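You operate a simulated robot arm through the tools that you are given. There is no shell and no other tool. Be economical: measure what you need, move in short steps, check, and stop when the job is done.

The job below is to be done with a simulated two-armed robot. You get a single attempt, and the scene is never put back.

Task
Pick up the 50 mm dowel box from the third shelf from the top of the grey rack with one hand, pass it to the other hand and put it on the second shelf from the bottom of the grey rack.

Only the result counts: the job must be done as asked and must still hold three seconds after the hand-in. Knocking over, shifting, dropping, spilling or breaking anything else fails it.

Robot
Two 7-joint arms with two-finger parallel grippers on one trunk, on a base that drives. Base frame: it is fixed to the floor where the robot stands at the start and does not move with it; the origin is under the middle of the robot, x ahead of it, y to its left, z up; the surface under the hand at the start is at about z = 1200. Units: mm, rad, N and s.
The left shoulder is at the start at [22, 120, 1251], the right one opposite. With the tool pointing down near the work surface each hand reaches from about 100 to 560 mm from the robot's upright axis, wherever it stands, measured 20 degrees to its own side. Places, roughly: second shelf of the grey rack [700, 500, 500]. Payload 1.57 kg a hand.
Tool frame (each hand has its own): the origin (TCP) lies between the finger pads and is the grasp point; the fingertips stand 30 mm ahead of it; z points along the fingers, y is the line along which they close. Largest opening 80 mm; finger width 17, thickness 12; the body of the gripper, 40 by 82 mm, starts 80 mm behind the TCP.
Orientation is that of the tool frame in the base frame, as [roll, pitch, yaw] about the fixed x, y, z axes, in that order (R = Rz(yaw) Ry(pitch) Rx(roll)). With the fingers straight down and closing along the base's y, the tool's x points along the base's -x, its y along +y and its z along -z.

Tools
- The arms move only by the tool arm_command. It takes "left_rows", "right_rows" or both (then of equal length, played together; a hand with none holds still); each is a list of rows, each a list of 6 numbers: the shift along the tool's x, y, z in units of 250 mm (1.0 is 250 mm), then the turn, a rotation vector about the tool's x, y, z in units of 90 degrees (1.0 is 90 degrees). In form: [[dx, dy, dz, ax, ay, az], ...]. A call has 1 to 8 rows; each row is the pose to reach, as a shift and turn from the pose commanded when the call began, along the tool's axes at that moment. "left_jaw" and "right_jaw" are, for a hand that has rows, the opening, from 0 (shut) to 1 (fully open), set as the call begins (left out, the last holds). A call with a number of a shift or a turn outside -1 to 1 is refused whole. Each row takes 0.2 s and may step no farther than 50 mm and 0.15 rad from the row before; otherwise, or with a gripper value out of range, the whole call is refused. Where a pose cannot be reached the arm comes as near as it can. A force on the tool above 40 N (or 10 N above the force at the start of the call, whichever is more), or a blocked arm, ends the call early, and 0.2 s more pass. The fingers move at their own pace (about 45 mm/s each) and stop on an object; they squeeze with about 29 N. The grip force told is the motor's: it shows also when the fingers shut on nothing. Time passes only in rows, and 0.2 s behind the last, so rows that repeat a pose let the fingers close. The reply holds the time, the measured pose of the TCP, the force on the tool along the base axes, the opening and the grip force, in the units named above and with some noise, with the torque about the TCP (base axes, N m) and any sound that the robot's microphone picked up.
- Cameras (640 x 400 px; columns grow to the right, rows downward): "scene" is now at [97.1, 20.1, 1368.6]; the picture's right is [0.12, -0.99, 0.01], its down [-0.63, -0.08, -0.77] and it looks along [0.76, 0.09, -0.64] (base axes); focal length 214 px, centre (320, 200). "left" rides on the left gripper at [72, 6, -122] in its tool frame; the picture's right is [-0.09, 1.00, 0.00], its down [-0.84, -0.08, -0.54] and it looks along [-0.54, -0.05, 0.84] (tool axes); focal length 238 px, centre (320, 200). "right" rides on the right gripper at [72, -6, -122] in its tool frame; the picture's right is [0.09, 1.00, 0.00], its down [-0.84, 0.08, -0.54] and it looks along [-0.54, 0.05, 0.84] (tool axes); focal length 238 px, centre (320, 200). There is no depth. A picture from a camera that has moved, and an enlarged one, comes with that camera's place and axes in the base frame and with its lens.
- grab_frame(camera): a new picture of that camera. No time passes.
- slide_trunk(by): slides the trunk up (or, below 0, down) by that many mm; the arms and the scene camera ride with it, the base frame stays. It gives what a move gives, with no picture.
- base_move(legs): drives the robot by 1 to 6 legs, each [ahead, left, turn to the left] in mm, mm and rad, along the robot's own axes; the way and the turn of a leg run together, so that a leg with both is an arc; at most 1500 mm and 3.142 rad a leg. The arms and the cameras ride along, it lands a little off, and it stops where it bumps. It gives what a move gives.
- pan_tilt(pan, tilt): turns the head with the scene camera to pan (to the left, within 1.396 rad either way) and tilt (down, from -0.506 to 1.204), counted from straight ahead of the robot. It gives what a move gives.
- zoom(camera, box): a new picture of the part [left, top, right, bottom] of that camera's present view, enlarged. No time passes.
- close_job(): hands the job in; it is judged then, once.

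Work in short steps. Places have to be worked out from the pictures, the camera data and where the tool is seen: move nearer, look again, correct. Check each grasp and each placing, and mend what went wrong. You have 120 turns and 108 pictures in all, those below and enlarged ones among them. Open the grippers and draw the arms clear of the work before you hand the job in, unless the task says otherwise; then end with one line.

The tools are called after "Request:" as name(argument=value, ...) on one line, values as JSON. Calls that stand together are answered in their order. arm_command: Moves the arms, as the interface text tells. Its arguments: {"type":"object","properties":{"left_rows":{"type":"array","items":{"type":"array","items":{"type":"number"}}},"left_jaw":{"type":"number"},"right_rows":{"type":"array","items":{"type":"array","items":{"type":"number"}}},"right_jaw":{"type":"number"}},"required":[]} The other tools are called the same way: slide_trunk (by) slides the trunk up or down; base_move (legs) drives the base; pan_tilt (pan, tilt) turns the head that bears the scene camera; grab_frame (camera) takes a picture; zoom (camera, box) takes an enlarged picture of a part of a camera's view; close_job () hands the job in.

At the start:

```text
clock: 0.0
left_tcp_pos: [301.1, 167.1, 1111.0]
left_tool_rot: [-3.133, -0.002, 3.141]
left_force: [0.9, -0.2, 0.1]
left_wrist_torque: [0.03, -0.02, -0.02]
left_width: 80.0
left_grip_force: 0.1
right_tcp_pos: [546.1, -186.4, 1241.6]
right_tool_rot: [-3.136, -0.002, -3.14]
right_force: [-0.1, 0.2, 0.1]
right_wrist_torque: [-0.01, 0.02, -0.01]
right_width: 80.3
right_grip_force: 0.0
trunk travel left (down, up): [-305.0, 265.0]
robot x, y, heading: [0.2, 2.2, -0.002]
head pan, tilt: [0.124, 0.689]
```

scene: 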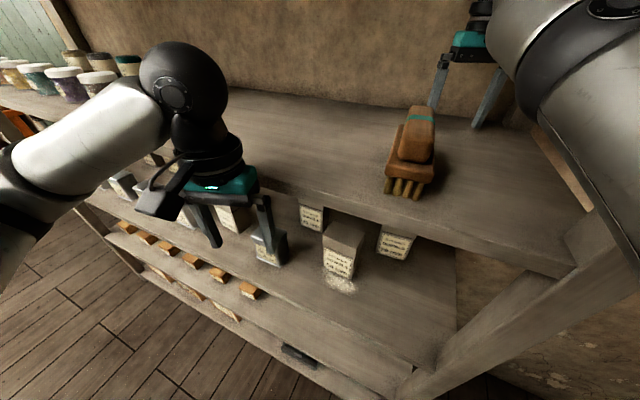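
right: 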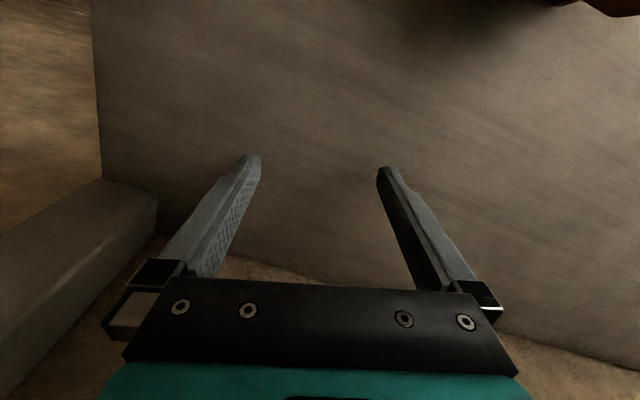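
left: 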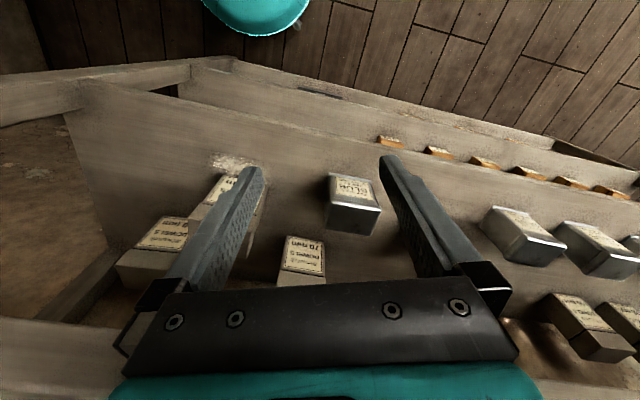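

The rack stands ahead, with labelled boxes under the top board. I look closer to read the labels and count shelves.

Request:
zoom(camera="scene", box=[80, 160, 460, 380])

Request:
zoom(camera="left", box=[80, 60, 640, 380])

```text
1.68 times, centred on (270, 270) of scene
camera zoom: at [97.1, 20.1, 1368.6], right [0.12, -0.99, 0.01], down [-0.63, -0.08, -0.77], along [0.76, 0.09, -0.64], focal length 361 px, centre (404, 82)
```

zoom: 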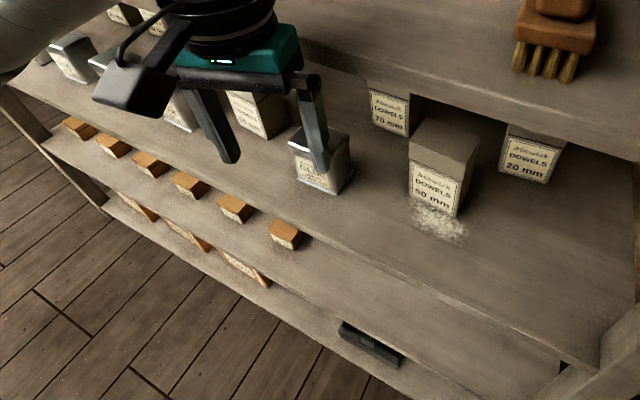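

```text
1.14 times, centred on (360, 220) of left
camera zoom: at [228.4, 174.4, 1234.0], right [0.09, 1.0, -0.01], down [0.84, -0.07, 0.54], along [0.54, -0.06, -0.84], focal length 272 px, centre (274, 177)
```

zoom: 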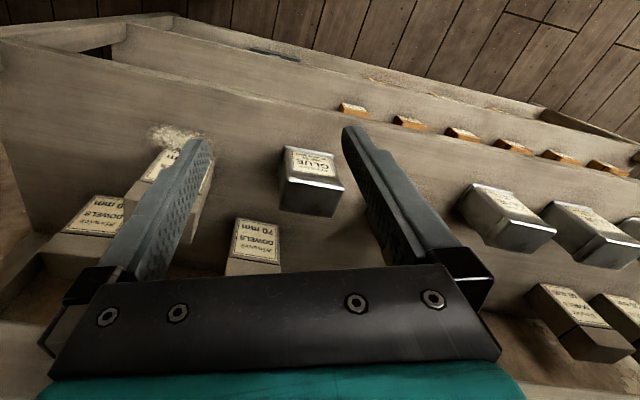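

Let me look up and down to count the shelves and see if there are other racks.

Request:
pan_tilt(pan=0.0, tilt=-0.3)

Request:
grab_frame(camera="scene")

Request:
pan_tilt(pan=0.9, tilt=0.6)

Request:
grab_frame(camera="scene")

Request:
pan_tilt(pan=-0.8, tilt=0.6)

Request:
grab_frame(camera="scene")

```text
clock: 1.3
left_tcp_pos: [300.6, 166.0, 1112.4]
left_tool_rot: [-3.136, -0.001, -3.141]
left_force: [0.7, 0.3, 0.5]
left_wrist_torque: [0.01, 0.05, 0.0]
left_width: 79.9
left_grip_force: 0.1
right_tcp_pos: [545.8, -185.5, 1240.8]
right_tool_rot: [-3.136, -0.002, -3.138]
right_force: [-0.9, -0.3, 0.1]
right_wrist_torque: [0.04, -0.05, 0.0]
right_width: 80.1
right_grip_force: 0.0
trunk travel left (down, up): [-305.0, 265.0]
robot x, y, heading: [-0.3, -0.0, -0.0]
head pan, tilt: [0.0, -0.3]
```

```text
102 pictures are left
camera scene: at [91.0, 9.7, 1457.0], right [0.0, -1.0, 0.01], down [0.29, -0.01, -0.96], along [0.96, 0.0, 0.29], focal length 214 px, centre (320, 200)
```

scene: 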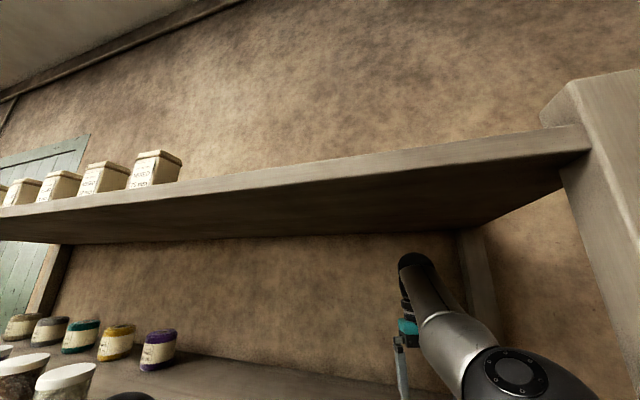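

```text
clock: 2.5
left_tcp_pos: [300.4, 166.2, 1111.5]
left_tool_rot: [-3.136, -0.002, -3.14]
left_force: [-0.3, 0.7, -0.2]
left_wrist_torque: [0.01, 0.01, 0.0]
left_width: 80.1
left_grip_force: 0.1
right_tcp_pos: [545.6, -186.7, 1240.7]
right_tool_rot: [-3.137, -0.003, -3.141]
right_force: [-0.4, -0.4, -0.3]
right_wrist_torque: [0.02, 0.0, 0.0]
right_width: 80.1
right_grip_force: 0.1
trunk travel left (down, up): [-305.0, 265.0]
robot x, y, heading: [-0.7, -1.6, -0.002]
head pan, tilt: [0.901, 0.6]
```

```text
101 pictures are left
camera scene: at [67.2, 78.5, 1376.0], right [0.78, -0.62, 0.0], down [-0.35, -0.45, -0.82], along [0.51, 0.64, -0.57], focal length 214 px, centre (320, 200)
```

scene: 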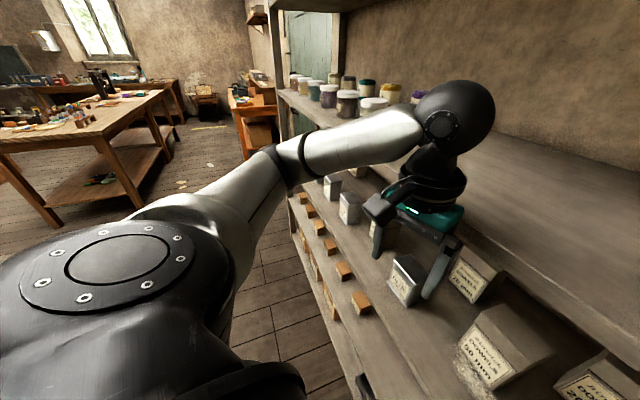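

```text
clock: 4.2
left_tcp_pos: [300.3, 167.4, 1112.1]
left_tool_rot: [-3.136, -0.001, 3.14]
left_force: [-0.4, -1.0, -0.5]
left_wrist_torque: [0.02, 0.02, 0.04]
left_width: 79.9
left_grip_force: 0.0
right_tcp_pos: [545.2, -186.3, 1240.6]
right_tool_rot: [-3.134, -0.002, 3.141]
right_force: [-0.3, 1.2, -0.3]
right_wrist_torque: [-0.03, 0.0, 0.02]
right_width: 80.1
right_grip_force: 0.0
trunk travel left (down, up): [-305.0, 265.0]
robot x, y, heading: [2.6, -1.0, 0.006]
head pan, tilt: [-0.799, 0.6]
```

```text
100 pictures are left
camera scene: at [73.9, -54.1, 1376.7], right [-0.72, -0.7, 0.01], down [-0.4, 0.4, -0.83], along [0.57, -0.59, -0.56], focal length 214 px, centre (320, 200)
```

scene: 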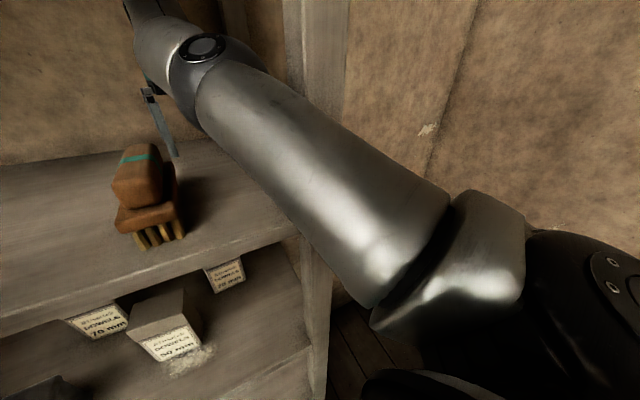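

Shelves: top ≈1550, 2nd ≈1200, 3rd ≈850 (dowels), 4th ≈500 (orange boxes), bottom ≈150; the rack is yawed about -0.32 rad. Before backing out the right arm I check the sides.

Request:
pan_tilt(pan=-1.39, tilt=0.35)

Request:
grab_frame(camera="scene")

Request:
pan_tilt(pan=1.39, tilt=0.5)

Request:
grab_frame(camera="scene")

Request:
pan_tilt(pan=-0.4, tilt=0.1)

Request:
grab_frame(camera="scene")

Request:
pan_tilt(pan=-0.3, tilt=0.8)

Request:
grab_frame(camera="scene")

```text
clock: 5.2
left_tcp_pos: [300.3, 166.4, 1112.3]
left_tool_rot: [-3.135, -0.002, -3.141]
left_force: [-0.6, -0.3, -0.3]
left_wrist_torque: [0.02, 0.02, 0.0]
left_width: 79.9
left_grip_force: 0.1
right_tcp_pos: [545.9, -187.3, 1241.6]
right_tool_rot: [-3.134, -0.001, -3.14]
right_force: [0.7, 0.2, -0.5]
right_wrist_torque: [0.04, 0.0, 0.03]
right_width: 79.9
right_grip_force: 0.1
trunk travel left (down, up): [-305.0, 265.0]
robot x, y, heading: [-5.0, 1.0, -0.0]
head pan, tilt: [-1.389, 0.351]
```

```text
99 pictures are left
camera scene: at [29.1, -82.2, 1399.7], right [-0.98, -0.18, 0.0], down [-0.06, 0.33, -0.94], along [0.17, -0.93, -0.34], focal length 214 px, centre (320, 200)
```

scene: 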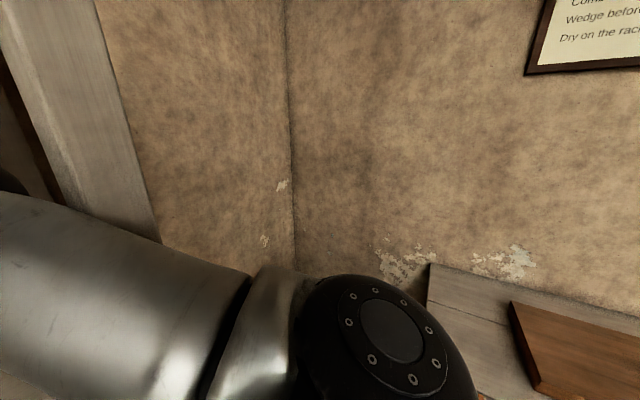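

```text
clock: 7.6
left_tcp_pos: [300.9, 166.6, 1111.8]
left_tool_rot: [-3.136, -0.002, -3.141]
left_force: [-0.4, -0.2, -0.4]
left_wrist_torque: [0.02, -0.02, 0.0]
left_width: 80.1
left_grip_force: 0.2
right_tcp_pos: [544.5, -186.1, 1240.7]
right_tool_rot: [-3.135, 0.0, -3.139]
right_force: [0.1, -0.9, -0.1]
right_wrist_torque: [0.02, 0.0, -0.02]
right_width: 79.9
right_grip_force: 0.1
trunk travel left (down, up): [-305.0, 265.0]
robot x, y, heading: [-2.3, 5.1, 0.002]
head pan, tilt: [1.389, 0.499]
```

```text
98 pictures are left
camera scene: at [28.6, 98.7, 1385.0], right [0.98, -0.18, 0.0], down [-0.09, -0.48, -0.88], along [0.16, 0.86, -0.48], focal length 214 px, centre (320, 200)
```

scene: 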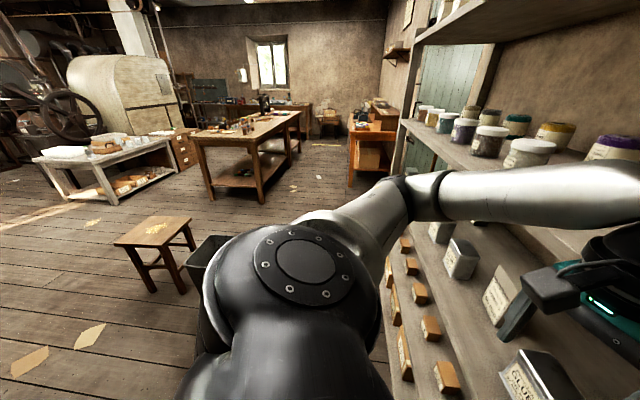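

```text
clock: 9.4
left_tcp_pos: [300.4, 166.1, 1112.3]
left_tool_rot: [-3.135, -0.003, 3.14]
left_force: [-0.4, 0.1, -0.1]
left_wrist_torque: [-0.01, -0.05, -0.01]
left_width: 79.7
left_grip_force: 0.1
right_tcp_pos: [545.2, -187.1, 1242.8]
right_tool_rot: [-3.137, -0.001, -3.139]
right_force: [0.0, -0.1, -0.6]
right_wrist_torque: [-0.04, -0.03, 0.04]
right_width: 79.9
right_grip_force: 0.0
trunk travel left (down, up): [-305.0, 265.0]
robot x, y, heading: [-2.4, -1.7, 0.001]
head pan, tilt: [-0.4, 0.099]
```

```text
97 pictures are left
camera scene: at [96.9, -26.3, 1422.7], right [-0.39, -0.92, 0.01], down [-0.09, 0.03, -1.0], along [0.92, -0.39, -0.1], focal length 214 px, centre (320, 200)
```

scene: 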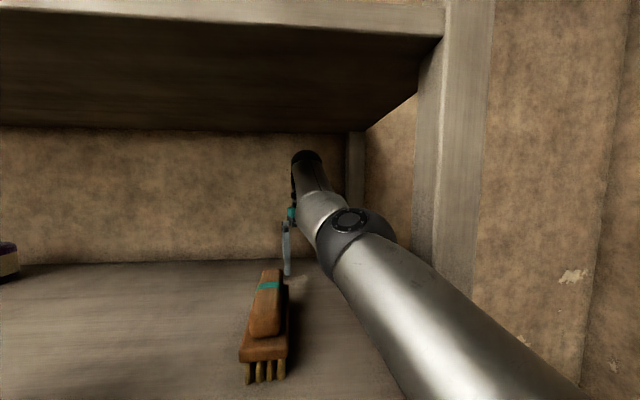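

```text
clock: 10.5
left_tcp_pos: [301.1, 167.2, 1111.8]
left_tool_rot: [-3.136, -0.002, 3.141]
left_force: [-0.1, -0.8, -0.2]
left_wrist_torque: [-0.01, 0.0, -0.03]
left_width: 80.0
left_grip_force: 0.0
right_tcp_pos: [545.7, -186.9, 1241.9]
right_tool_rot: [-3.136, -0.002, -3.141]
right_force: [-0.3, 0.4, 0.4]
right_wrist_torque: [-0.03, 0.0, -0.02]
right_width: 80.1
right_grip_force: 0.1
trunk travel left (down, up): [-305.0, 265.0]
robot x, y, heading: [-1.5, 0.8, 0.002]
head pan, tilt: [-0.3, 0.799]
```

```text
96 pictures are left
camera scene: at [89.1, -14.8, 1359.7], right [-0.3, -0.96, 0.01], down [-0.69, 0.21, -0.7], along [0.67, -0.21, -0.72], focal length 214 px, centre (320, 200)
```

scene: 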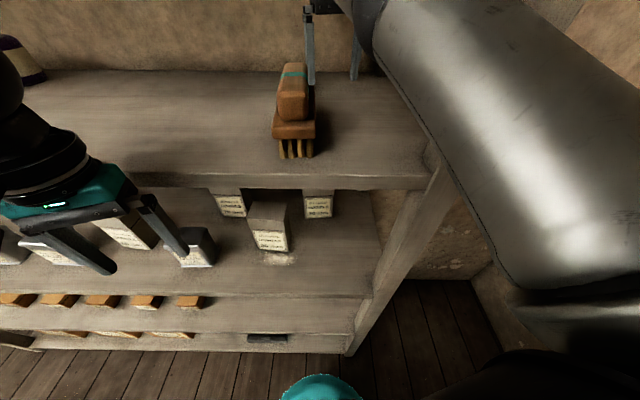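

The last view is rack-aligned: the 50 mm box sits ~100 mm behind the third shelf's edge and the fourth shelf is free to the right of the orange boxes. I shut the right jaw so it passes the brush, then back out along the rack's depth.

Request:
arm_command(right_rows=[[0, 0, 0, 0, 0, 0], [0, 0, 0, 0, 0, 0], [0, 0, 0, 0, 0, 0], [0, 0, 0, 0, 0, 0], [0, 0, 0, 0, 0, 0]], right_jaw=0)

Request:
base_move(legs=[[-148, 30, 0]])

Request:
grab_frame(camera="scene")

```text
clock: 11.7
left_tcp_pos: [299.6, 166.4, 1112.5]
left_tool_rot: [-3.134, -0.002, 3.141]
left_force: [-0.1, -1.0, -0.1]
left_wrist_torque: [0.02, 0.03, 0.03]
left_width: 80.1
left_grip_force: 0.0
right_tcp_pos: [545.0, -186.0, 1241.5]
right_tool_rot: [-3.135, -0.003, -3.14]
right_force: [0.4, 1.5, -1.1]
right_wrist_torque: [0.0, 0.0, -0.01]
right_width: 0.1
right_grip_force: 14.7
trunk travel left (down, up): [-305.0, 265.0]
robot x, y, heading: [3.0, 1.5, -0.003]
head pan, tilt: [-0.3, 0.799]
```

```text
clock: 13.1
left_tcp_pos: [153.2, 190.8, 1114.0]
left_tool_rot: [-3.141, 0.0, 3.141]
left_force: [-0.4, 0.4, 0.9]
left_wrist_torque: [-0.02, -0.03, -0.01]
left_width: 80.0
left_grip_force: 0.0
right_tcp_pos: [397.8, -163.8, 1240.6]
right_tool_rot: [-3.141, -0.001, -3.14]
right_force: [-0.4, 0.0, 0.6]
right_wrist_torque: [-0.01, -0.08, 0.0]
right_width: 0.0
right_grip_force: 21.5
trunk travel left (down, up): [-305.0, 265.0]
robot x, y, heading: [-144.6, 30.5, -0.0]
head pan, tilt: [-0.3, 0.799]
```

```text
95 pictures are left
camera scene: at [-58.8, 8.4, 1359.7], right [-0.3, -0.96, 0.0], down [-0.68, 0.21, -0.7], along [0.67, -0.21, -0.72], focal length 214 px, centre (320, 200)
```

scene: 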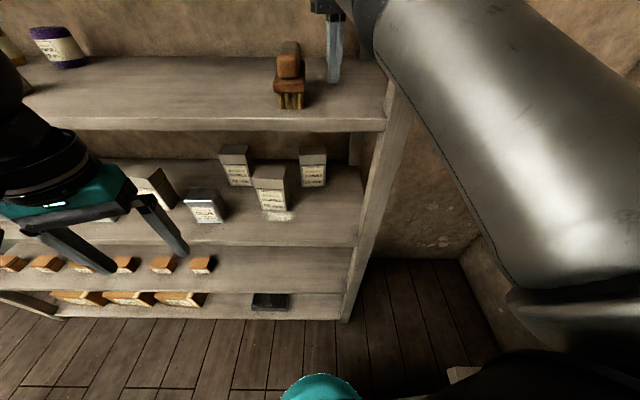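

Fingers are clear to the right of the brush; I continue backing out along the same direction.

Request:
base_move(legs=[[-250, 77, 0]])

Request:
grab_frame(camera="scene")

```text
clock: 14.9
left_tcp_pos: [-96.5, 267.2, 1112.6]
left_tool_rot: [3.14, -0.001, -3.141]
left_force: [-0.9, 0.0, 0.4]
left_wrist_torque: [0.01, -0.02, 0.07]
left_width: 80.0
left_grip_force: 0.0
right_tcp_pos: [150.0, -87.0, 1241.7]
right_tool_rot: [-3.141, 0.001, -3.139]
right_force: [-1.2, 0.6, 0.0]
right_wrist_torque: [0.0, 0.01, -0.01]
right_width: 0.0
right_grip_force: 21.6
trunk travel left (down, up): [-305.0, 265.0]
robot x, y, heading: [-396.5, 107.4, 0.002]
head pan, tilt: [-0.3, 0.799]
```

```text
94 pictures are left
camera scene: at [-307.3, 84.4, 1359.7], right [-0.29, -0.96, 0.0], down [-0.68, 0.21, -0.7], along [0.67, -0.21, -0.72], focal length 214 px, centre (320, 200)
```

scene: 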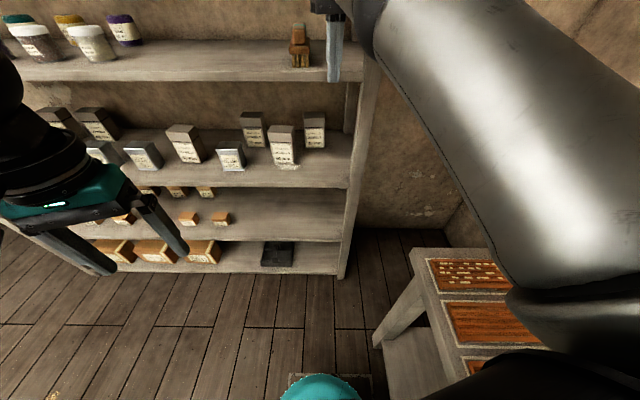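

Clear of the rack. I move left by ~200 mm along the rack and turn to face it squarely, then look again.

Request:
base_move(legs=[[59, 191, 0], [0, 0, -0.29]])

Request:
pan_tilt(pan=0.0, tilt=0.6)

Request:
grab_frame(camera="scene")

```text
clock: 17.5
left_tcp_pos: [-3.3, 363.2, 1114.1]
left_tool_rot: [3.14, 0.001, 2.855]
left_force: [-0.4, 0.1, -0.5]
left_wrist_torque: [-0.04, 0.02, -0.02]
left_width: 80.2
left_grip_force: 0.1
right_tcp_pos: [132.2, -45.1, 1240.1]
right_tool_rot: [3.141, 0.001, 2.855]
right_force: [0.5, 0.3, -1.0]
right_wrist_torque: [0.02, 0.01, 0.0]
right_width: 0.0
right_grip_force: 21.3
trunk travel left (down, up): [-305.0, 265.0]
robot x, y, heading: [-330.7, 294.5, -0.284]
head pan, tilt: [-0.3, 0.799]
```

```text
clock: 18.3
left_tcp_pos: [-1.8, 365.2, 1112.9]
left_tool_rot: [3.141, 0.0, 2.854]
left_force: [-0.2, -0.4, -0.9]
left_wrist_torque: [0.0, 0.02, 0.0]
left_width: 80.2
left_grip_force: 0.0
right_tcp_pos: [131.5, -44.4, 1241.0]
right_tool_rot: [-3.141, 0.0, 2.855]
right_force: [1.0, -0.2, 0.1]
right_wrist_torque: [0.01, 0.0, 0.03]
right_width: 0.0
right_grip_force: 21.3
trunk travel left (down, up): [-305.0, 265.0]
robot x, y, heading: [-333.9, 296.2, -0.292]
head pan, tilt: [0.0, 0.6]
```

```text
93 pictures are left
camera scene: at [-239.7, 269.0, 1376.5], right [-0.28, -0.96, 0.0], down [-0.54, 0.16, -0.82], along [0.79, -0.23, -0.57], focal length 214 px, centre (320, 200)
```

scene: 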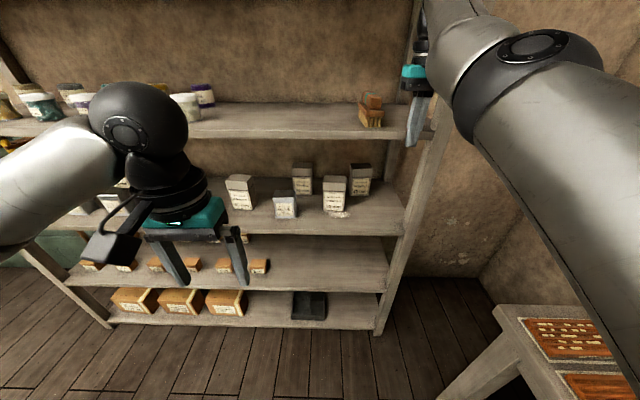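

Now I zoom in on the dowel boxes to confirm the label and measure.

Request:
zoom(camera="scene", box=[210, 140, 420, 272])

Request:
zoom(camera="scene", box=[230, 210, 440, 342])

```text
3.03 times, centred on (315, 206) of scene
camera zoom: at [-239.7, 269.0, 1376.5], right [-0.28, -0.96, 0.0], down [-0.54, 0.16, -0.82], along [0.79, -0.23, -0.57], focal length 650 px, centre (335, 182)
```

zoom: 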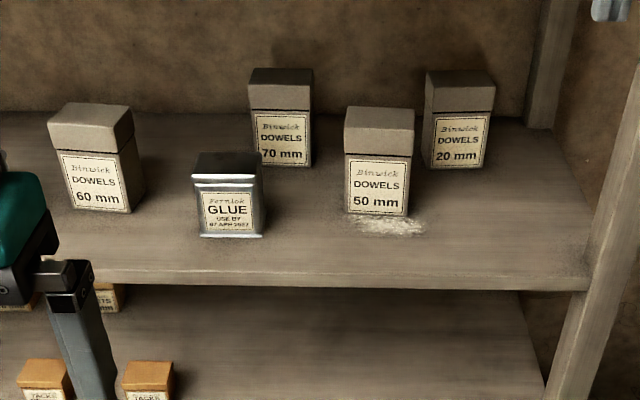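

```text
3.03 times, centred on (335, 276) of scene
camera zoom: at [-239.7, 269.0, 1376.5], right [-0.28, -0.96, 0.0], down [-0.54, 0.16, -0.82], along [0.79, -0.23, -0.57], focal length 650 px, centre (274, -30)
```

zoom: 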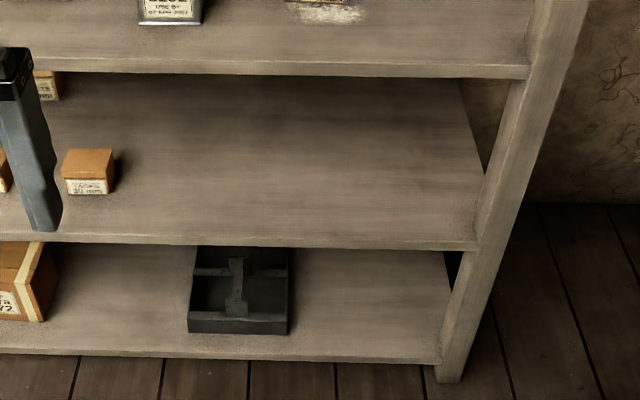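

The target is confirmed: "DOWELS 50 mm", second from the right, front row. I lower the trunk and look from lower for a second viewpoint to triangulate size and place.

Request:
slide_trunk(by=-250)

Request:
pan_tilt(pan=0.0, tilt=0.3)

Request:
grab_frame(camera="scene")

Request:
zoom(camera="scene", box=[270, 150, 390, 225])

```text
clock: 20.9
left_tcp_pos: [-1.7, 363.2, 863.3]
left_tool_rot: [-3.141, 0.001, 2.854]
left_force: [0.3, 0.1, 0.2]
left_wrist_torque: [-0.04, 0.03, 0.02]
left_width: 80.0
left_grip_force: 0.1
right_tcp_pos: [132.9, -44.8, 990.6]
right_tool_rot: [-3.141, 0.0, 2.856]
right_force: [0.7, 0.1, 0.3]
right_wrist_torque: [-0.01, 0.0, -0.03]
right_width: 0.1
right_grip_force: 21.1
trunk travel left (down, up): [-55.0, 515.0]
robot x, y, heading: [-335.1, 297.0, -0.286]
head pan, tilt: [0.0, 0.6]
```

```text
clock: 21.6
left_tcp_pos: [-1.1, 363.8, 864.3]
left_tool_rot: [-3.141, -0.001, 2.855]
left_force: [-1.0, -0.7, -0.2]
left_wrist_torque: [0.03, -0.04, 0.01]
left_width: 79.9
left_grip_force: 0.0
right_tcp_pos: [132.7, -45.7, 991.0]
right_tool_rot: [3.142, 0.0, 2.855]
right_force: [0.3, -1.1, -1.3]
right_wrist_torque: [0.01, 0.01, 0.0]
right_width: 0.0
right_grip_force: 20.9
trunk travel left (down, up): [-55.0, 515.0]
robot x, y, heading: [-339.0, 296.4, -0.285]
head pan, tilt: [0.0, 0.3]
```

```text
90 pictures are left
camera scene: at [-234.9, 267.7, 1153.9], right [-0.28, -0.96, 0.0], down [-0.28, 0.08, -0.96], along [0.92, -0.27, -0.3], focal length 214 px, centre (320, 200)
```

scene: 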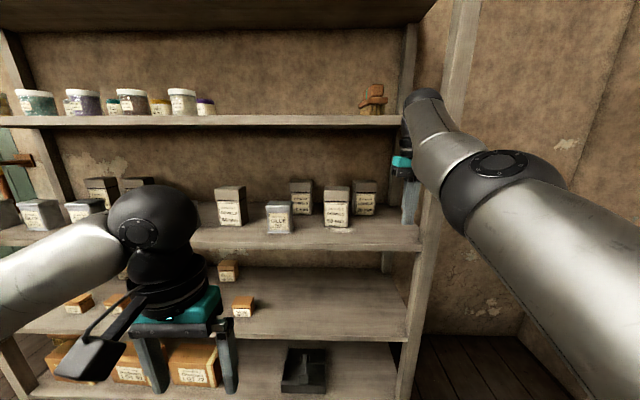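

```text
5.33 times, centred on (330, 188) of scene
camera zoom: at [-234.9, 267.7, 1153.9], right [-0.28, -0.96, 0.0], down [-0.28, 0.08, -0.96], along [0.92, -0.27, -0.3], focal length 1144 px, centre (267, 267)
```

zoom: 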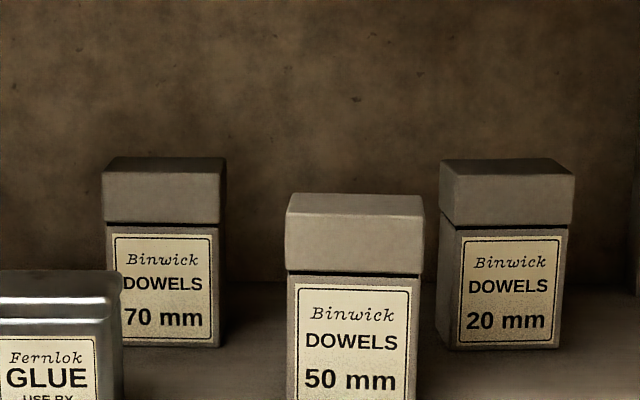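

The box has a slightly wider lid on a narrower body. Zooming on its full height.

Request:
zoom(camera="scene", box=[275, 170, 395, 245])

```text
5.33 times, centred on (335, 208) of scene
camera zoom: at [-234.9, 267.7, 1153.9], right [-0.28, -0.96, 0.0], down [-0.28, 0.08, -0.96], along [0.92, -0.27, -0.3], focal length 1144 px, centre (240, 160)
```

zoom: 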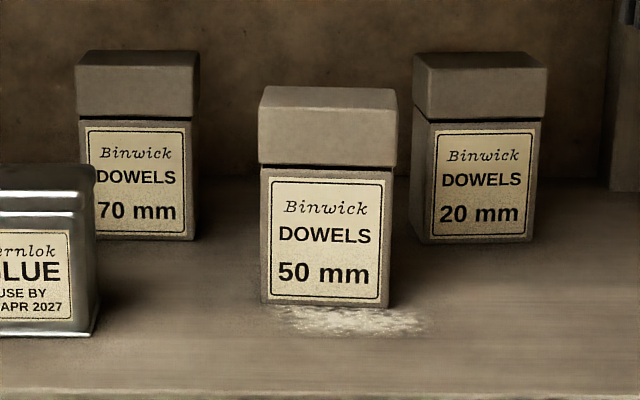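

The body is ~84 mm wide (too wide), but only ~50 mm deep, lid slightly larger; so I'll grip the body front-to-back from the right side with the right hand, tilted. First I open the right jaw and begin turning the right tool in free space (yaw -90°), drawing it back.

Request:
arm_command(right_rows=[[0.06, 0.04, 0, 0, 0, 0.094], [0.12, 0.08, 0, 0, 0, 0.188], [0.18, 0.12, 0, 0, 0, 0.282], [0.24, 0.16, 0, 0, 0, 0.376], [0.3, 0.2, 0, 0, 0, 0.47], [0.36, 0.24, 0, 0, 0, 0.564], [0.42, 0.28, 0, 0, 0, 0.658], [0.48, 0.3, 0, 0, 0, 0.752]], right_jaw=1)

Request:
grab_frame(camera="scene")

```text
clock: 23.6
left_tcp_pos: [-2.0, 363.8, 863.7]
left_tool_rot: [3.14, 0.0, 2.858]
left_force: [-0.3, -1.3, 0.5]
left_wrist_torque: [0.02, 0.0, 0.0]
left_width: 80.0
left_grip_force: 0.0
right_tcp_pos: [38.4, -47.6, 1048.7]
right_tool_rot: [3.08, 0.133, 1.499]
right_force: [-0.5, -0.4, 0.0]
right_wrist_torque: [0.06, -0.04, 0.0]
right_width: 80.0
right_grip_force: 0.1
right hand out of reach, approached as far as the arm can: row 3, 4, 5, 6, 7, 8
trunk travel left (down, up): [-55.0, 515.0]
robot x, y, heading: [-335.2, 295.1, -0.288]
head pan, tilt: [0.0, 0.3]
stopped in row 8 (right hand): the arm was blocked; the commanded pose is now the measured one
```

```text
87 pictures are left
camera scene: at [-235.5, 266.5, 1153.9], right [-0.28, -0.96, 0.0], down [-0.28, 0.08, -0.96], along [0.92, -0.27, -0.3], focal length 214 px, centre (320, 200)
```

scene: 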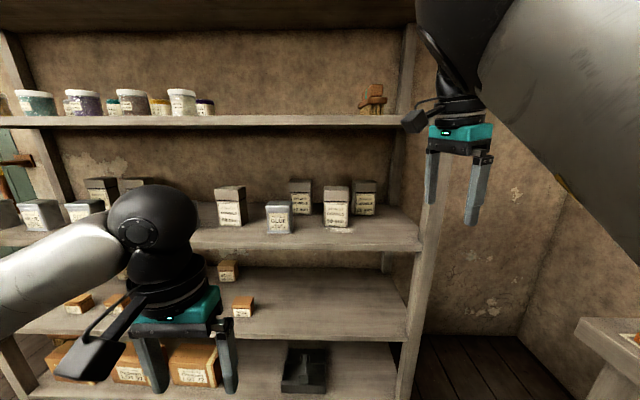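

The arm hit a reach limit partly, yet the yaw is about right now. I try tipping the tool about the forward axis so the fingers point left-down, moving inward.

Request:
arm_command(right_rows=[[0.06, 0, 0.02, 0, 0.09, 0], [0.12, 0, 0.04, 0, 0.18, 0], [0.18, 0, 0.06, 0, 0.27, 0], [0.24, 0, 0.08, 0, 0.36, 0], [0.3, 0, 0.1, 0, 0.45, 0]])

Request:
grab_frame(camera="scene")

```text
clock: 24.9
left_tcp_pos: [-2.6, 363.9, 863.5]
left_tool_rot: [-3.141, 0.0, 2.855]
left_force: [-0.4, 0.2, -0.2]
left_wrist_torque: [0.01, 0.02, -0.01]
left_width: 79.9
left_grip_force: 0.1
right_tcp_pos: [45.0, 26.9, 1014.1]
right_tool_rot: [3.074, -0.573, 1.548]
right_force: [0.1, 0.1, -0.4]
right_wrist_torque: [0.0, 0.06, 0.0]
right_width: 79.7
right_grip_force: 0.1
trunk travel left (down, up): [-55.0, 515.0]
robot x, y, heading: [-334.9, 296.0, -0.287]
head pan, tilt: [0.0, 0.3]
```

```text
86 pictures are left
camera scene: at [-235.2, 267.6, 1154.0], right [-0.28, -0.96, 0.0], down [-0.28, 0.08, -0.96], along [0.92, -0.27, -0.3], focal length 214 px, centre (320, 200)
```

scene: 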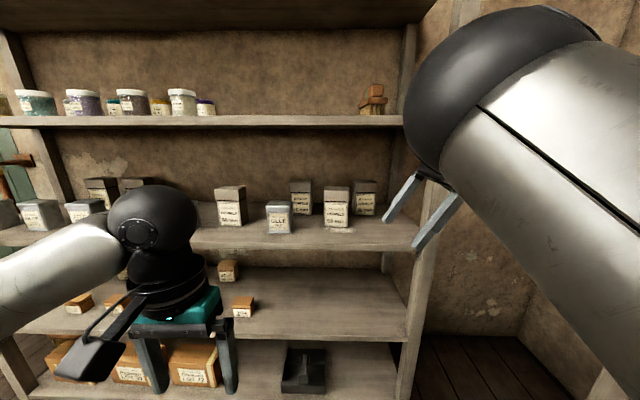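

The tipped pose is reachable. I straighten the yaw to the rack and stretch the arm forward and down so the elbow stays out of the rack.

Request:
arm_command(right_rows=[[0, 0.102, 0.059, -0.008, -0.002, 0.025], [0, 0.205, 0.117, -0.016, -0.003, 0.05], [0, 0.307, 0.176, -0.024, -0.005, 0.075], [0, 0.41, 0.234, -0.032, -0.006, 0.1], [0, 0.512, 0.293, -0.04, -0.008, 0.123]])

Request:
grab_frame(camera="scene")

Request:
grab_frame(camera="right")

```text
clock: 26.1
left_tcp_pos: [-1.6, 363.9, 863.9]
left_tool_rot: [3.141, -0.001, 2.854]
left_force: [0.5, 0.5, -0.1]
left_wrist_torque: [0.0, 0.01, 0.0]
left_width: 80.0
left_grip_force: 0.0
right_tcp_pos: [178.8, 55.9, 959.7]
right_tool_rot: [3.137, -0.57, 1.315]
right_force: [0.7, 0.5, -0.9]
right_wrist_torque: [0.0, 0.0, -0.01]
right_width: 79.7
right_grip_force: 0.0
trunk travel left (down, up): [-55.0, 515.0]
robot x, y, heading: [-332.6, 296.2, -0.287]
head pan, tilt: [0.0, 0.3]
```

```text
85 pictures are left
camera scene: at [-235.2, 267.3, 1154.0], right [-0.28, -0.96, 0.0], down [-0.28, 0.08, -0.96], along [0.92, -0.27, -0.3], focal length 214 px, centre (320, 200)
```

scene: 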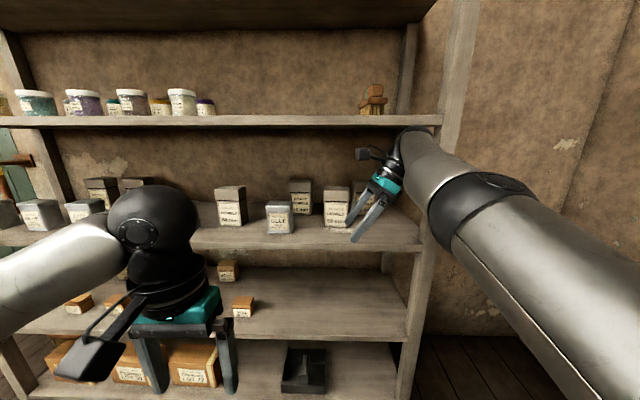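

```text
84 pictures are left
camera right: at [171.4, 53.6, 1101.5], right [0.98, -0.18, 0.05], down [-0.18, -0.98, 0.01], along [0.05, -0.02, -1.0], focal length 238 px, centre (320, 200)
```

right: 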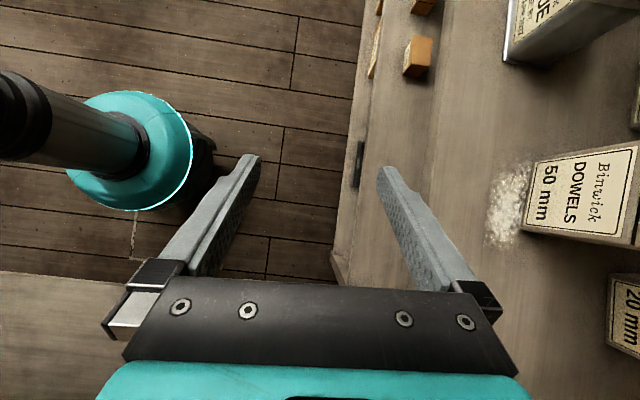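

The pose is excellent. The down-looking wrist camera shows the box is turned a bit relative to the rack; I zoom for accuracy.

Request:
zoom(camera="right", box=[440, 100, 640, 300])

```text
2.00 times, centred on (540, 200) of right
camera zoom: at [171.4, 53.6, 1101.5], right [0.98, -0.18, 0.05], down [-0.18, -0.98, 0.01], along [0.05, -0.02, -1.0], focal length 477 px, centre (-120, 200)
```

zoom: 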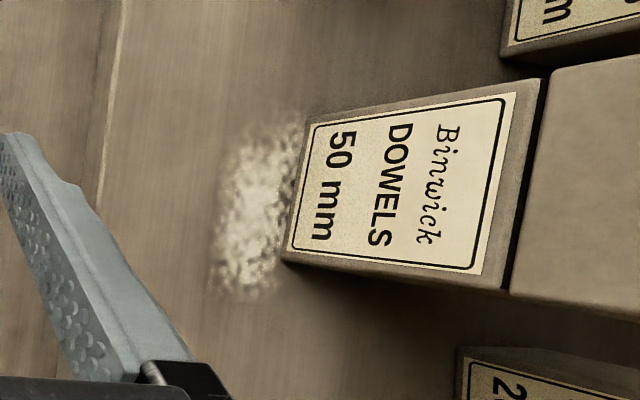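

Box heading ≈ -0.37 rad, body centre ≈ (451, 0), body z 830–925, lid above. I shift the right hand right and lower and match its yaw before driving in.

Request:
arm_command(right_rows=[[-0.115, -0.003, 0.003, -0.01, 0, 0.015], [-0.23, -0.006, 0.007, -0.02, 0, 0.03], [-0.345, -0.009, 0.01, -0.03, 0, 0.046], [-0.46, -0.012, 0.014, -0.039, 0, 0.061]])

Request:
grab_frame(camera="scene")

```text
clock: 27.1
left_tcp_pos: [-2.7, 365.1, 864.8]
left_tool_rot: [-3.141, 0.0, 2.853]
left_force: [-0.1, 0.6, -0.1]
left_wrist_torque: [-0.02, 0.01, -0.01]
left_width: 79.8
left_grip_force: 0.2
right_tcp_pos: [152.2, -34.9, 896.8]
right_tool_rot: [3.133, -0.569, 1.204]
right_force: [0.8, -0.1, 0.2]
right_wrist_torque: [-0.02, 0.01, -0.01]
right_width: 80.1
right_grip_force: 0.0
trunk travel left (down, up): [-55.0, 515.0]
robot x, y, heading: [-335.6, 294.0, -0.288]
head pan, tilt: [0.0, 0.3]
```

```text
82 pictures are left
camera scene: at [-235.2, 267.6, 1154.0], right [-0.28, -0.96, 0.0], down [-0.28, 0.08, -0.96], along [0.92, -0.27, -0.3], focal length 214 px, centre (320, 200)
```

scene: 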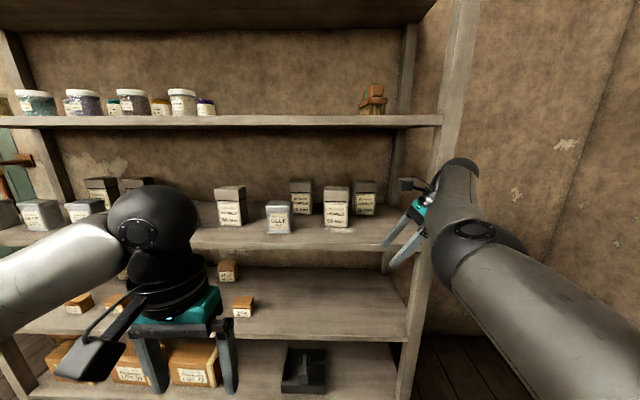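

Elbow and forearm will pass left of the post. I drive left 38 and forward 170 of the 269 needed, then check.

Request:
base_move(legs=[[60, 38, 0], [110, 0, 0]])

Request:
grab_frame(camera="right")

Request:
grab_frame(camera="scene")

```text
clock: 28.9
left_tcp_pos: [170.2, 353.4, 862.6]
left_tool_rot: [-3.14, -0.001, 2.855]
left_force: [-0.5, 0.6, 0.3]
left_wrist_torque: [0.02, -0.01, 0.0]
left_width: 79.8
left_grip_force: 0.0
right_tcp_pos: [325.9, -47.4, 895.9]
right_tool_rot: [3.135, -0.568, 1.203]
right_force: [-0.5, -0.9, 0.6]
right_wrist_torque: [-0.02, 0.01, 0.0]
right_width: 79.9
right_grip_force: 0.0
trunk travel left (down, up): [-55.0, 515.0]
robot x, y, heading: [-158.0, 284.7, -0.287]
head pan, tilt: [0.0, 0.3]
```

```text
81 pictures are left
camera right: at [317.6, -48.3, 1037.7], right [0.96, -0.29, 0.06], down [-0.29, -0.96, 0.01], along [0.05, -0.02, -1.0], focal length 238 px, centre (320, 200)
```

right: 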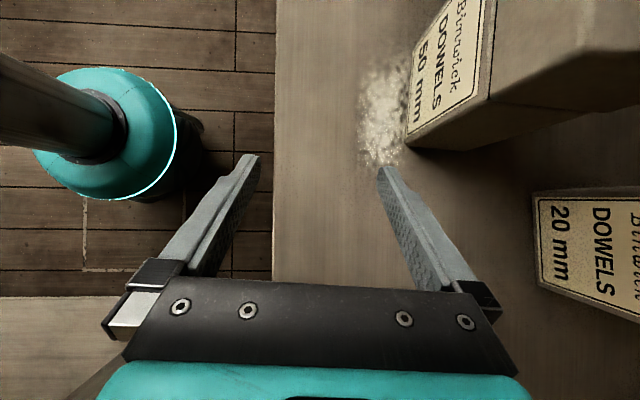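

```text
80 pictures are left
camera scene: at [-61.2, 255.9, 1154.0], right [-0.28, -0.96, 0.0], down [-0.28, 0.08, -0.96], along [0.92, -0.27, -0.3], focal length 214 px, centre (320, 200)
```

scene: 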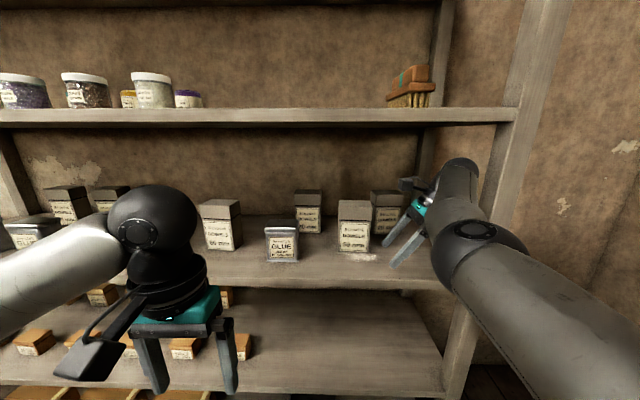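

The hand clears the box's right side. I zoom to check the box's depth and yaw before going further.

Request:
zoom(camera="right", box=[370, 0, 640, 170])

Request:
zoom(camera="scene", box=[290, 170, 450, 270])

```text
2.35 times, centred on (505, 85) of right
camera zoom: at [317.6, -48.3, 1037.7], right [0.96, -0.29, 0.06], down [-0.29, -0.96, 0.01], along [0.05, -0.02, -1.0], focal length 561 px, centre (-115, 471)
```

zoom: 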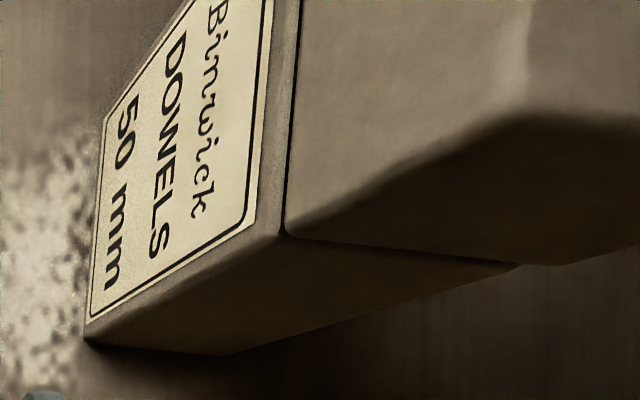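

```text
4.00 times, centred on (370, 220) of scene
camera zoom: at [-61.2, 255.9, 1154.0], right [-0.28, -0.96, 0.0], down [-0.28, 0.08, -0.96], along [0.92, -0.27, -0.3], focal length 858 px, centre (120, 120)
```

zoom: 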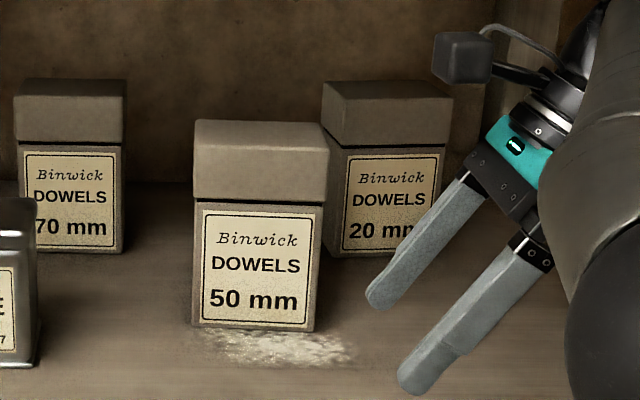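

Body is ~84 × 54 mm, centre ≈ (455, 0), heading -0.38, lid bottom at ≈930. I drive the remaining 102 mm so the open fingers stand to the right of the box.

Request:
base_move(legs=[[102, 1, 0]])

Request:
grab_frame(camera="right")

Request:
grab_frame(camera="scene")

```text
clock: 30.0
left_tcp_pos: [270.0, 325.3, 864.1]
left_tool_rot: [-3.141, 0.0, 2.857]
left_force: [0.5, -0.1, 0.2]
left_wrist_torque: [0.03, 0.03, -0.03]
left_width: 79.9
left_grip_force: 0.1
right_tcp_pos: [423.9, -74.7, 897.2]
right_tool_rot: [3.136, -0.568, 1.204]
right_force: [-0.1, 0.9, -0.8]
right_wrist_torque: [-0.02, 0.01, 0.0]
right_width: 80.0
right_grip_force: 0.1
trunk travel left (down, up): [-55.0, 515.0]
robot x, y, heading: [-62.0, 256.8, -0.284]
head pan, tilt: [0.0, 0.3]
```

```text
77 pictures are left
camera right: at [415.7, -76.1, 1037.8], right [0.96, -0.29, 0.06], down [-0.29, -0.96, 0.01], along [0.05, -0.02, -1.0], focal length 238 px, centre (320, 200)
```

right: 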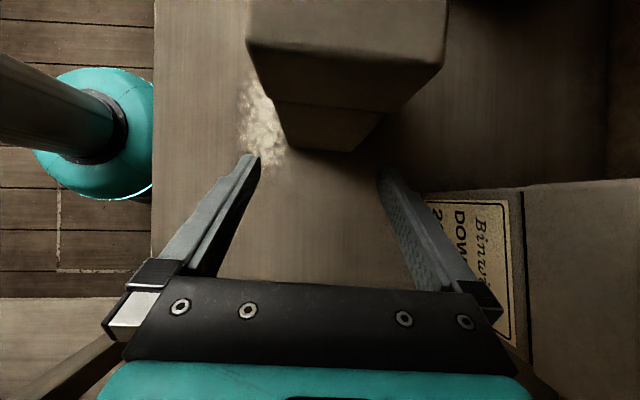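

```text
76 pictures are left
camera scene: at [36.8, 228.1, 1154.0], right [-0.28, -0.96, 0.0], down [-0.28, 0.08, -0.96], along [0.92, -0.27, -0.3], focal length 214 px, centre (320, 200)
```

scene: 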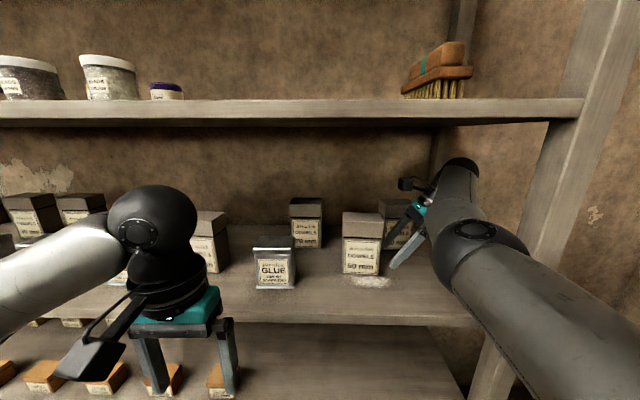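

Fingers are astride the box line with even margins. I slide them in left/down while reducing the tilt to ~40°.

Request:
arm_command(right_rows=[[0.036, 0.001, 0.05, 0, 0.039, 0], [0.071, 0.002, 0.1, 0, 0.077, 0], [0.107, 0.004, 0.151, 0, 0.116, 0], [0.142, 0.005, 0.201, 0, 0.154, 0], [0.178, 0.006, 0.251, 0, 0.193, 0]])

Request:
grab_frame(camera="right")

Request:
zoom(camera="scene", box=[300, 150, 500, 275])

```text
clock: 31.2
left_tcp_pos: [269.1, 326.1, 862.3]
left_tool_rot: [3.141, 0.001, 2.856]
left_force: [0.4, 0.5, 0.0]
left_wrist_torque: [0.0, 0.03, 0.01]
left_width: 80.0
left_grip_force: 0.1
right_tcp_pos: [451.9, -7.9, 867.0]
right_tool_rot: [3.13, -0.874, 1.207]
right_force: [0.3, -0.4, -0.4]
right_wrist_torque: [-0.02, -0.03, -0.01]
right_width: 80.0
right_grip_force: 0.0
trunk travel left (down, up): [-55.0, 515.0]
robot x, y, heading: [-64.2, 255.7, -0.285]
head pan, tilt: [0.0, 0.3]
```

```text
75 pictures are left
camera right: at [427.5, -49.4, 1000.7], right [0.95, -0.31, 0.08], down [-0.27, -0.92, -0.29], along [0.16, 0.26, -0.95], focal length 238 px, centre (320, 200)
```

right: 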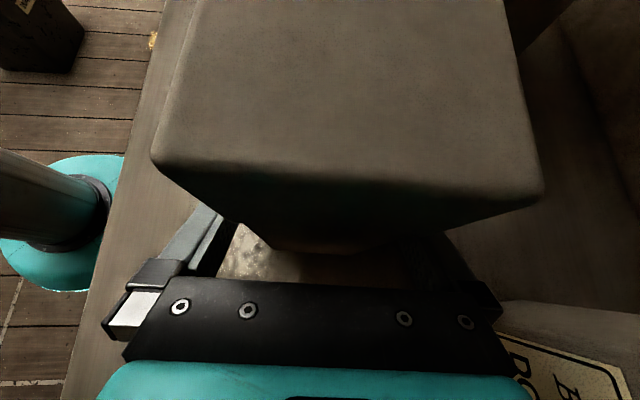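

```text
3.20 times, centred on (400, 212) of scene
camera zoom: at [36.7, 228.2, 1154.0], right [-0.28, -0.96, 0.0], down [-0.28, 0.08, -0.96], along [0.92, -0.27, -0.3], focal length 686 px, centre (64, 160)
```

zoom: 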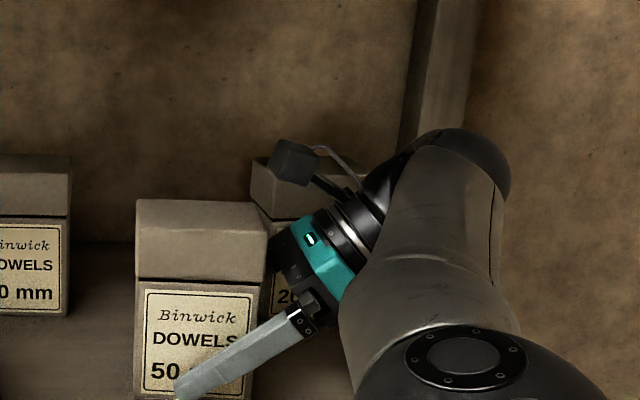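

Both fingers lie on the body beneath the lid. I centre by 4 mm along the closing line and close the jaw.

Request:
arm_command(right_rows=[[0, 0.016, 0, 0, 0, 0]])

Request:
arm_command(right_rows=[[0, 0, 0, 0, 0, 0], [0, 0, 0, 0, 0, 0], [0, 0, 0, 0, 0, 0], [0, 0, 0, 0, 0, 0]], right_jaw=0)

Request:
zoom(camera="scene", box=[300, 150, 500, 275])

```text
clock: 31.6
left_tcp_pos: [270.0, 324.8, 863.8]
left_tool_rot: [-3.142, 0.001, 2.855]
left_force: [0.1, 0.2, 0.1]
left_wrist_torque: [0.04, 0.0, 0.02]
left_width: 80.3
left_grip_force: 0.0
right_tcp_pos: [454.2, -10.7, 867.1]
right_tool_rot: [3.131, -0.873, 1.207]
right_force: [0.4, 1.5, 0.3]
right_wrist_torque: [0.01, 0.02, 0.0]
right_width: 79.9
right_grip_force: 0.0
trunk travel left (down, up): [-55.0, 515.0]
robot x, y, heading: [-64.4, 255.2, -0.283]
head pan, tilt: [0.0, 0.3]
```

```text
clock: 32.6
left_tcp_pos: [268.8, 325.5, 863.8]
left_tool_rot: [3.14, 0.0, 2.856]
left_force: [-0.6, 0.0, -0.4]
left_wrist_torque: [0.02, -0.02, 0.01]
left_width: 79.7
left_grip_force: 0.0
right_tcp_pos: [454.6, -10.3, 867.5]
right_tool_rot: [3.132, -0.87, 1.208]
right_force: [-0.8, -0.1, 0.1]
right_wrist_torque: [0.07, 0.11, -0.01]
right_width: 60.1
right_grip_force: 28.9
trunk travel left (down, up): [-55.0, 515.0]
robot x, y, heading: [-63.4, 259.1, -0.288]
head pan, tilt: [0.0, 0.3]
```

```text
3.20 times, centred on (400, 212) of scene
camera zoom: at [36.6, 228.2, 1154.0], right [-0.28, -0.96, 0.0], down [-0.28, 0.08, -0.96], along [0.92, -0.27, -0.3], focal length 686 px, centre (64, 160)
```

zoom: 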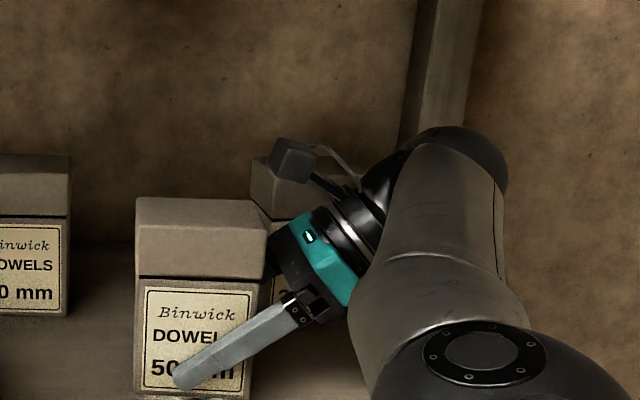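

Gripped (60 mm, 29 N). I lift 30 mm straight up.

Request:
arm_command(right_rows=[[0.03, 0, -0.026, 0, 0, 0], [0.061, 0, -0.052, 0, 0, 0], [0.092, 0, -0.077, 0, 0, 0], [0.092, 0, -0.077, 0, 0, 0]])

Request:
grab_frame(camera="scene")

```text
clock: 33.6
left_tcp_pos: [269.5, 325.1, 863.5]
left_tool_rot: [3.141, 0.001, 2.855]
left_force: [-0.2, 0.7, -0.6]
left_wrist_torque: [0.01, 0.02, -0.02]
left_width: 80.0
left_grip_force: 0.1
right_tcp_pos: [454.6, -10.4, 896.5]
right_tool_rot: [3.133, -0.869, 1.208]
right_force: [-0.2, 0.9, -2.7]
right_wrist_torque: [0.02, 0.01, 0.0]
right_width: 59.7
right_grip_force: 28.9
trunk travel left (down, up): [-55.0, 515.0]
robot x, y, heading: [-63.9, 255.6, -0.285]
head pan, tilt: [0.0, 0.3]
```

```text
72 pictures are left
camera scene: at [36.9, 228.1, 1154.0], right [-0.28, -0.96, 0.0], down [-0.28, 0.08, -0.96], along [0.92, -0.27, -0.3], focal length 214 px, centre (320, 200)
```

scene: 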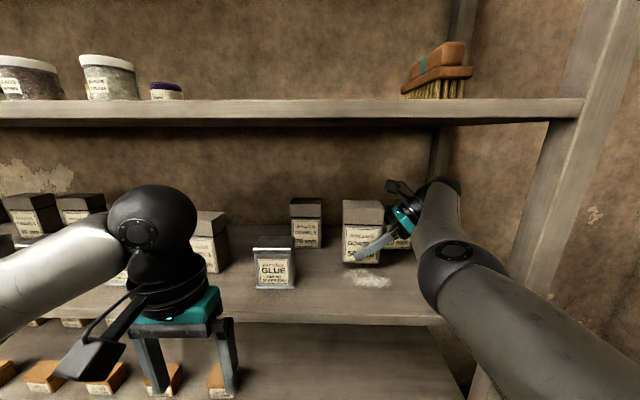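

Lifted with the lid on. I back the base straight out by 380 mm.

Request:
base_move(legs=[[-380, 0, 0]])

Request:
grab_frame(camera="scene")

```text
clock: 36.1
left_tcp_pos: [-100.5, 433.7, 863.2]
left_tool_rot: [3.142, -0.001, 2.852]
left_force: [-0.9, -1.0, 0.1]
left_wrist_torque: [0.0, 0.01, 0.0]
left_width: 80.1
left_grip_force: 0.0
right_tcp_pos: [85.8, 98.7, 896.6]
right_tool_rot: [3.134, -0.871, 1.205]
right_force: [-0.6, 0.2, -3.0]
right_wrist_torque: [-0.02, 0.02, 0.02]
right_width: 59.9
right_grip_force: 29.5
trunk travel left (down, up): [-55.0, 515.0]
robot x, y, heading: [-436.5, 361.1, -0.291]
head pan, tilt: [0.0, 0.3]
```

```text
71 pictures are left
camera scene: at [-332.5, 337.0, 1154.0], right [-0.28, -0.96, 0.0], down [-0.28, 0.08, -0.96], along [0.92, -0.27, -0.3], focal length 214 px, centre (320, 200)
```

scene: 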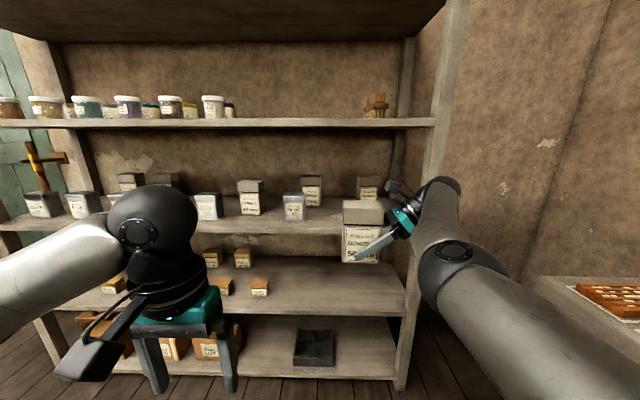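

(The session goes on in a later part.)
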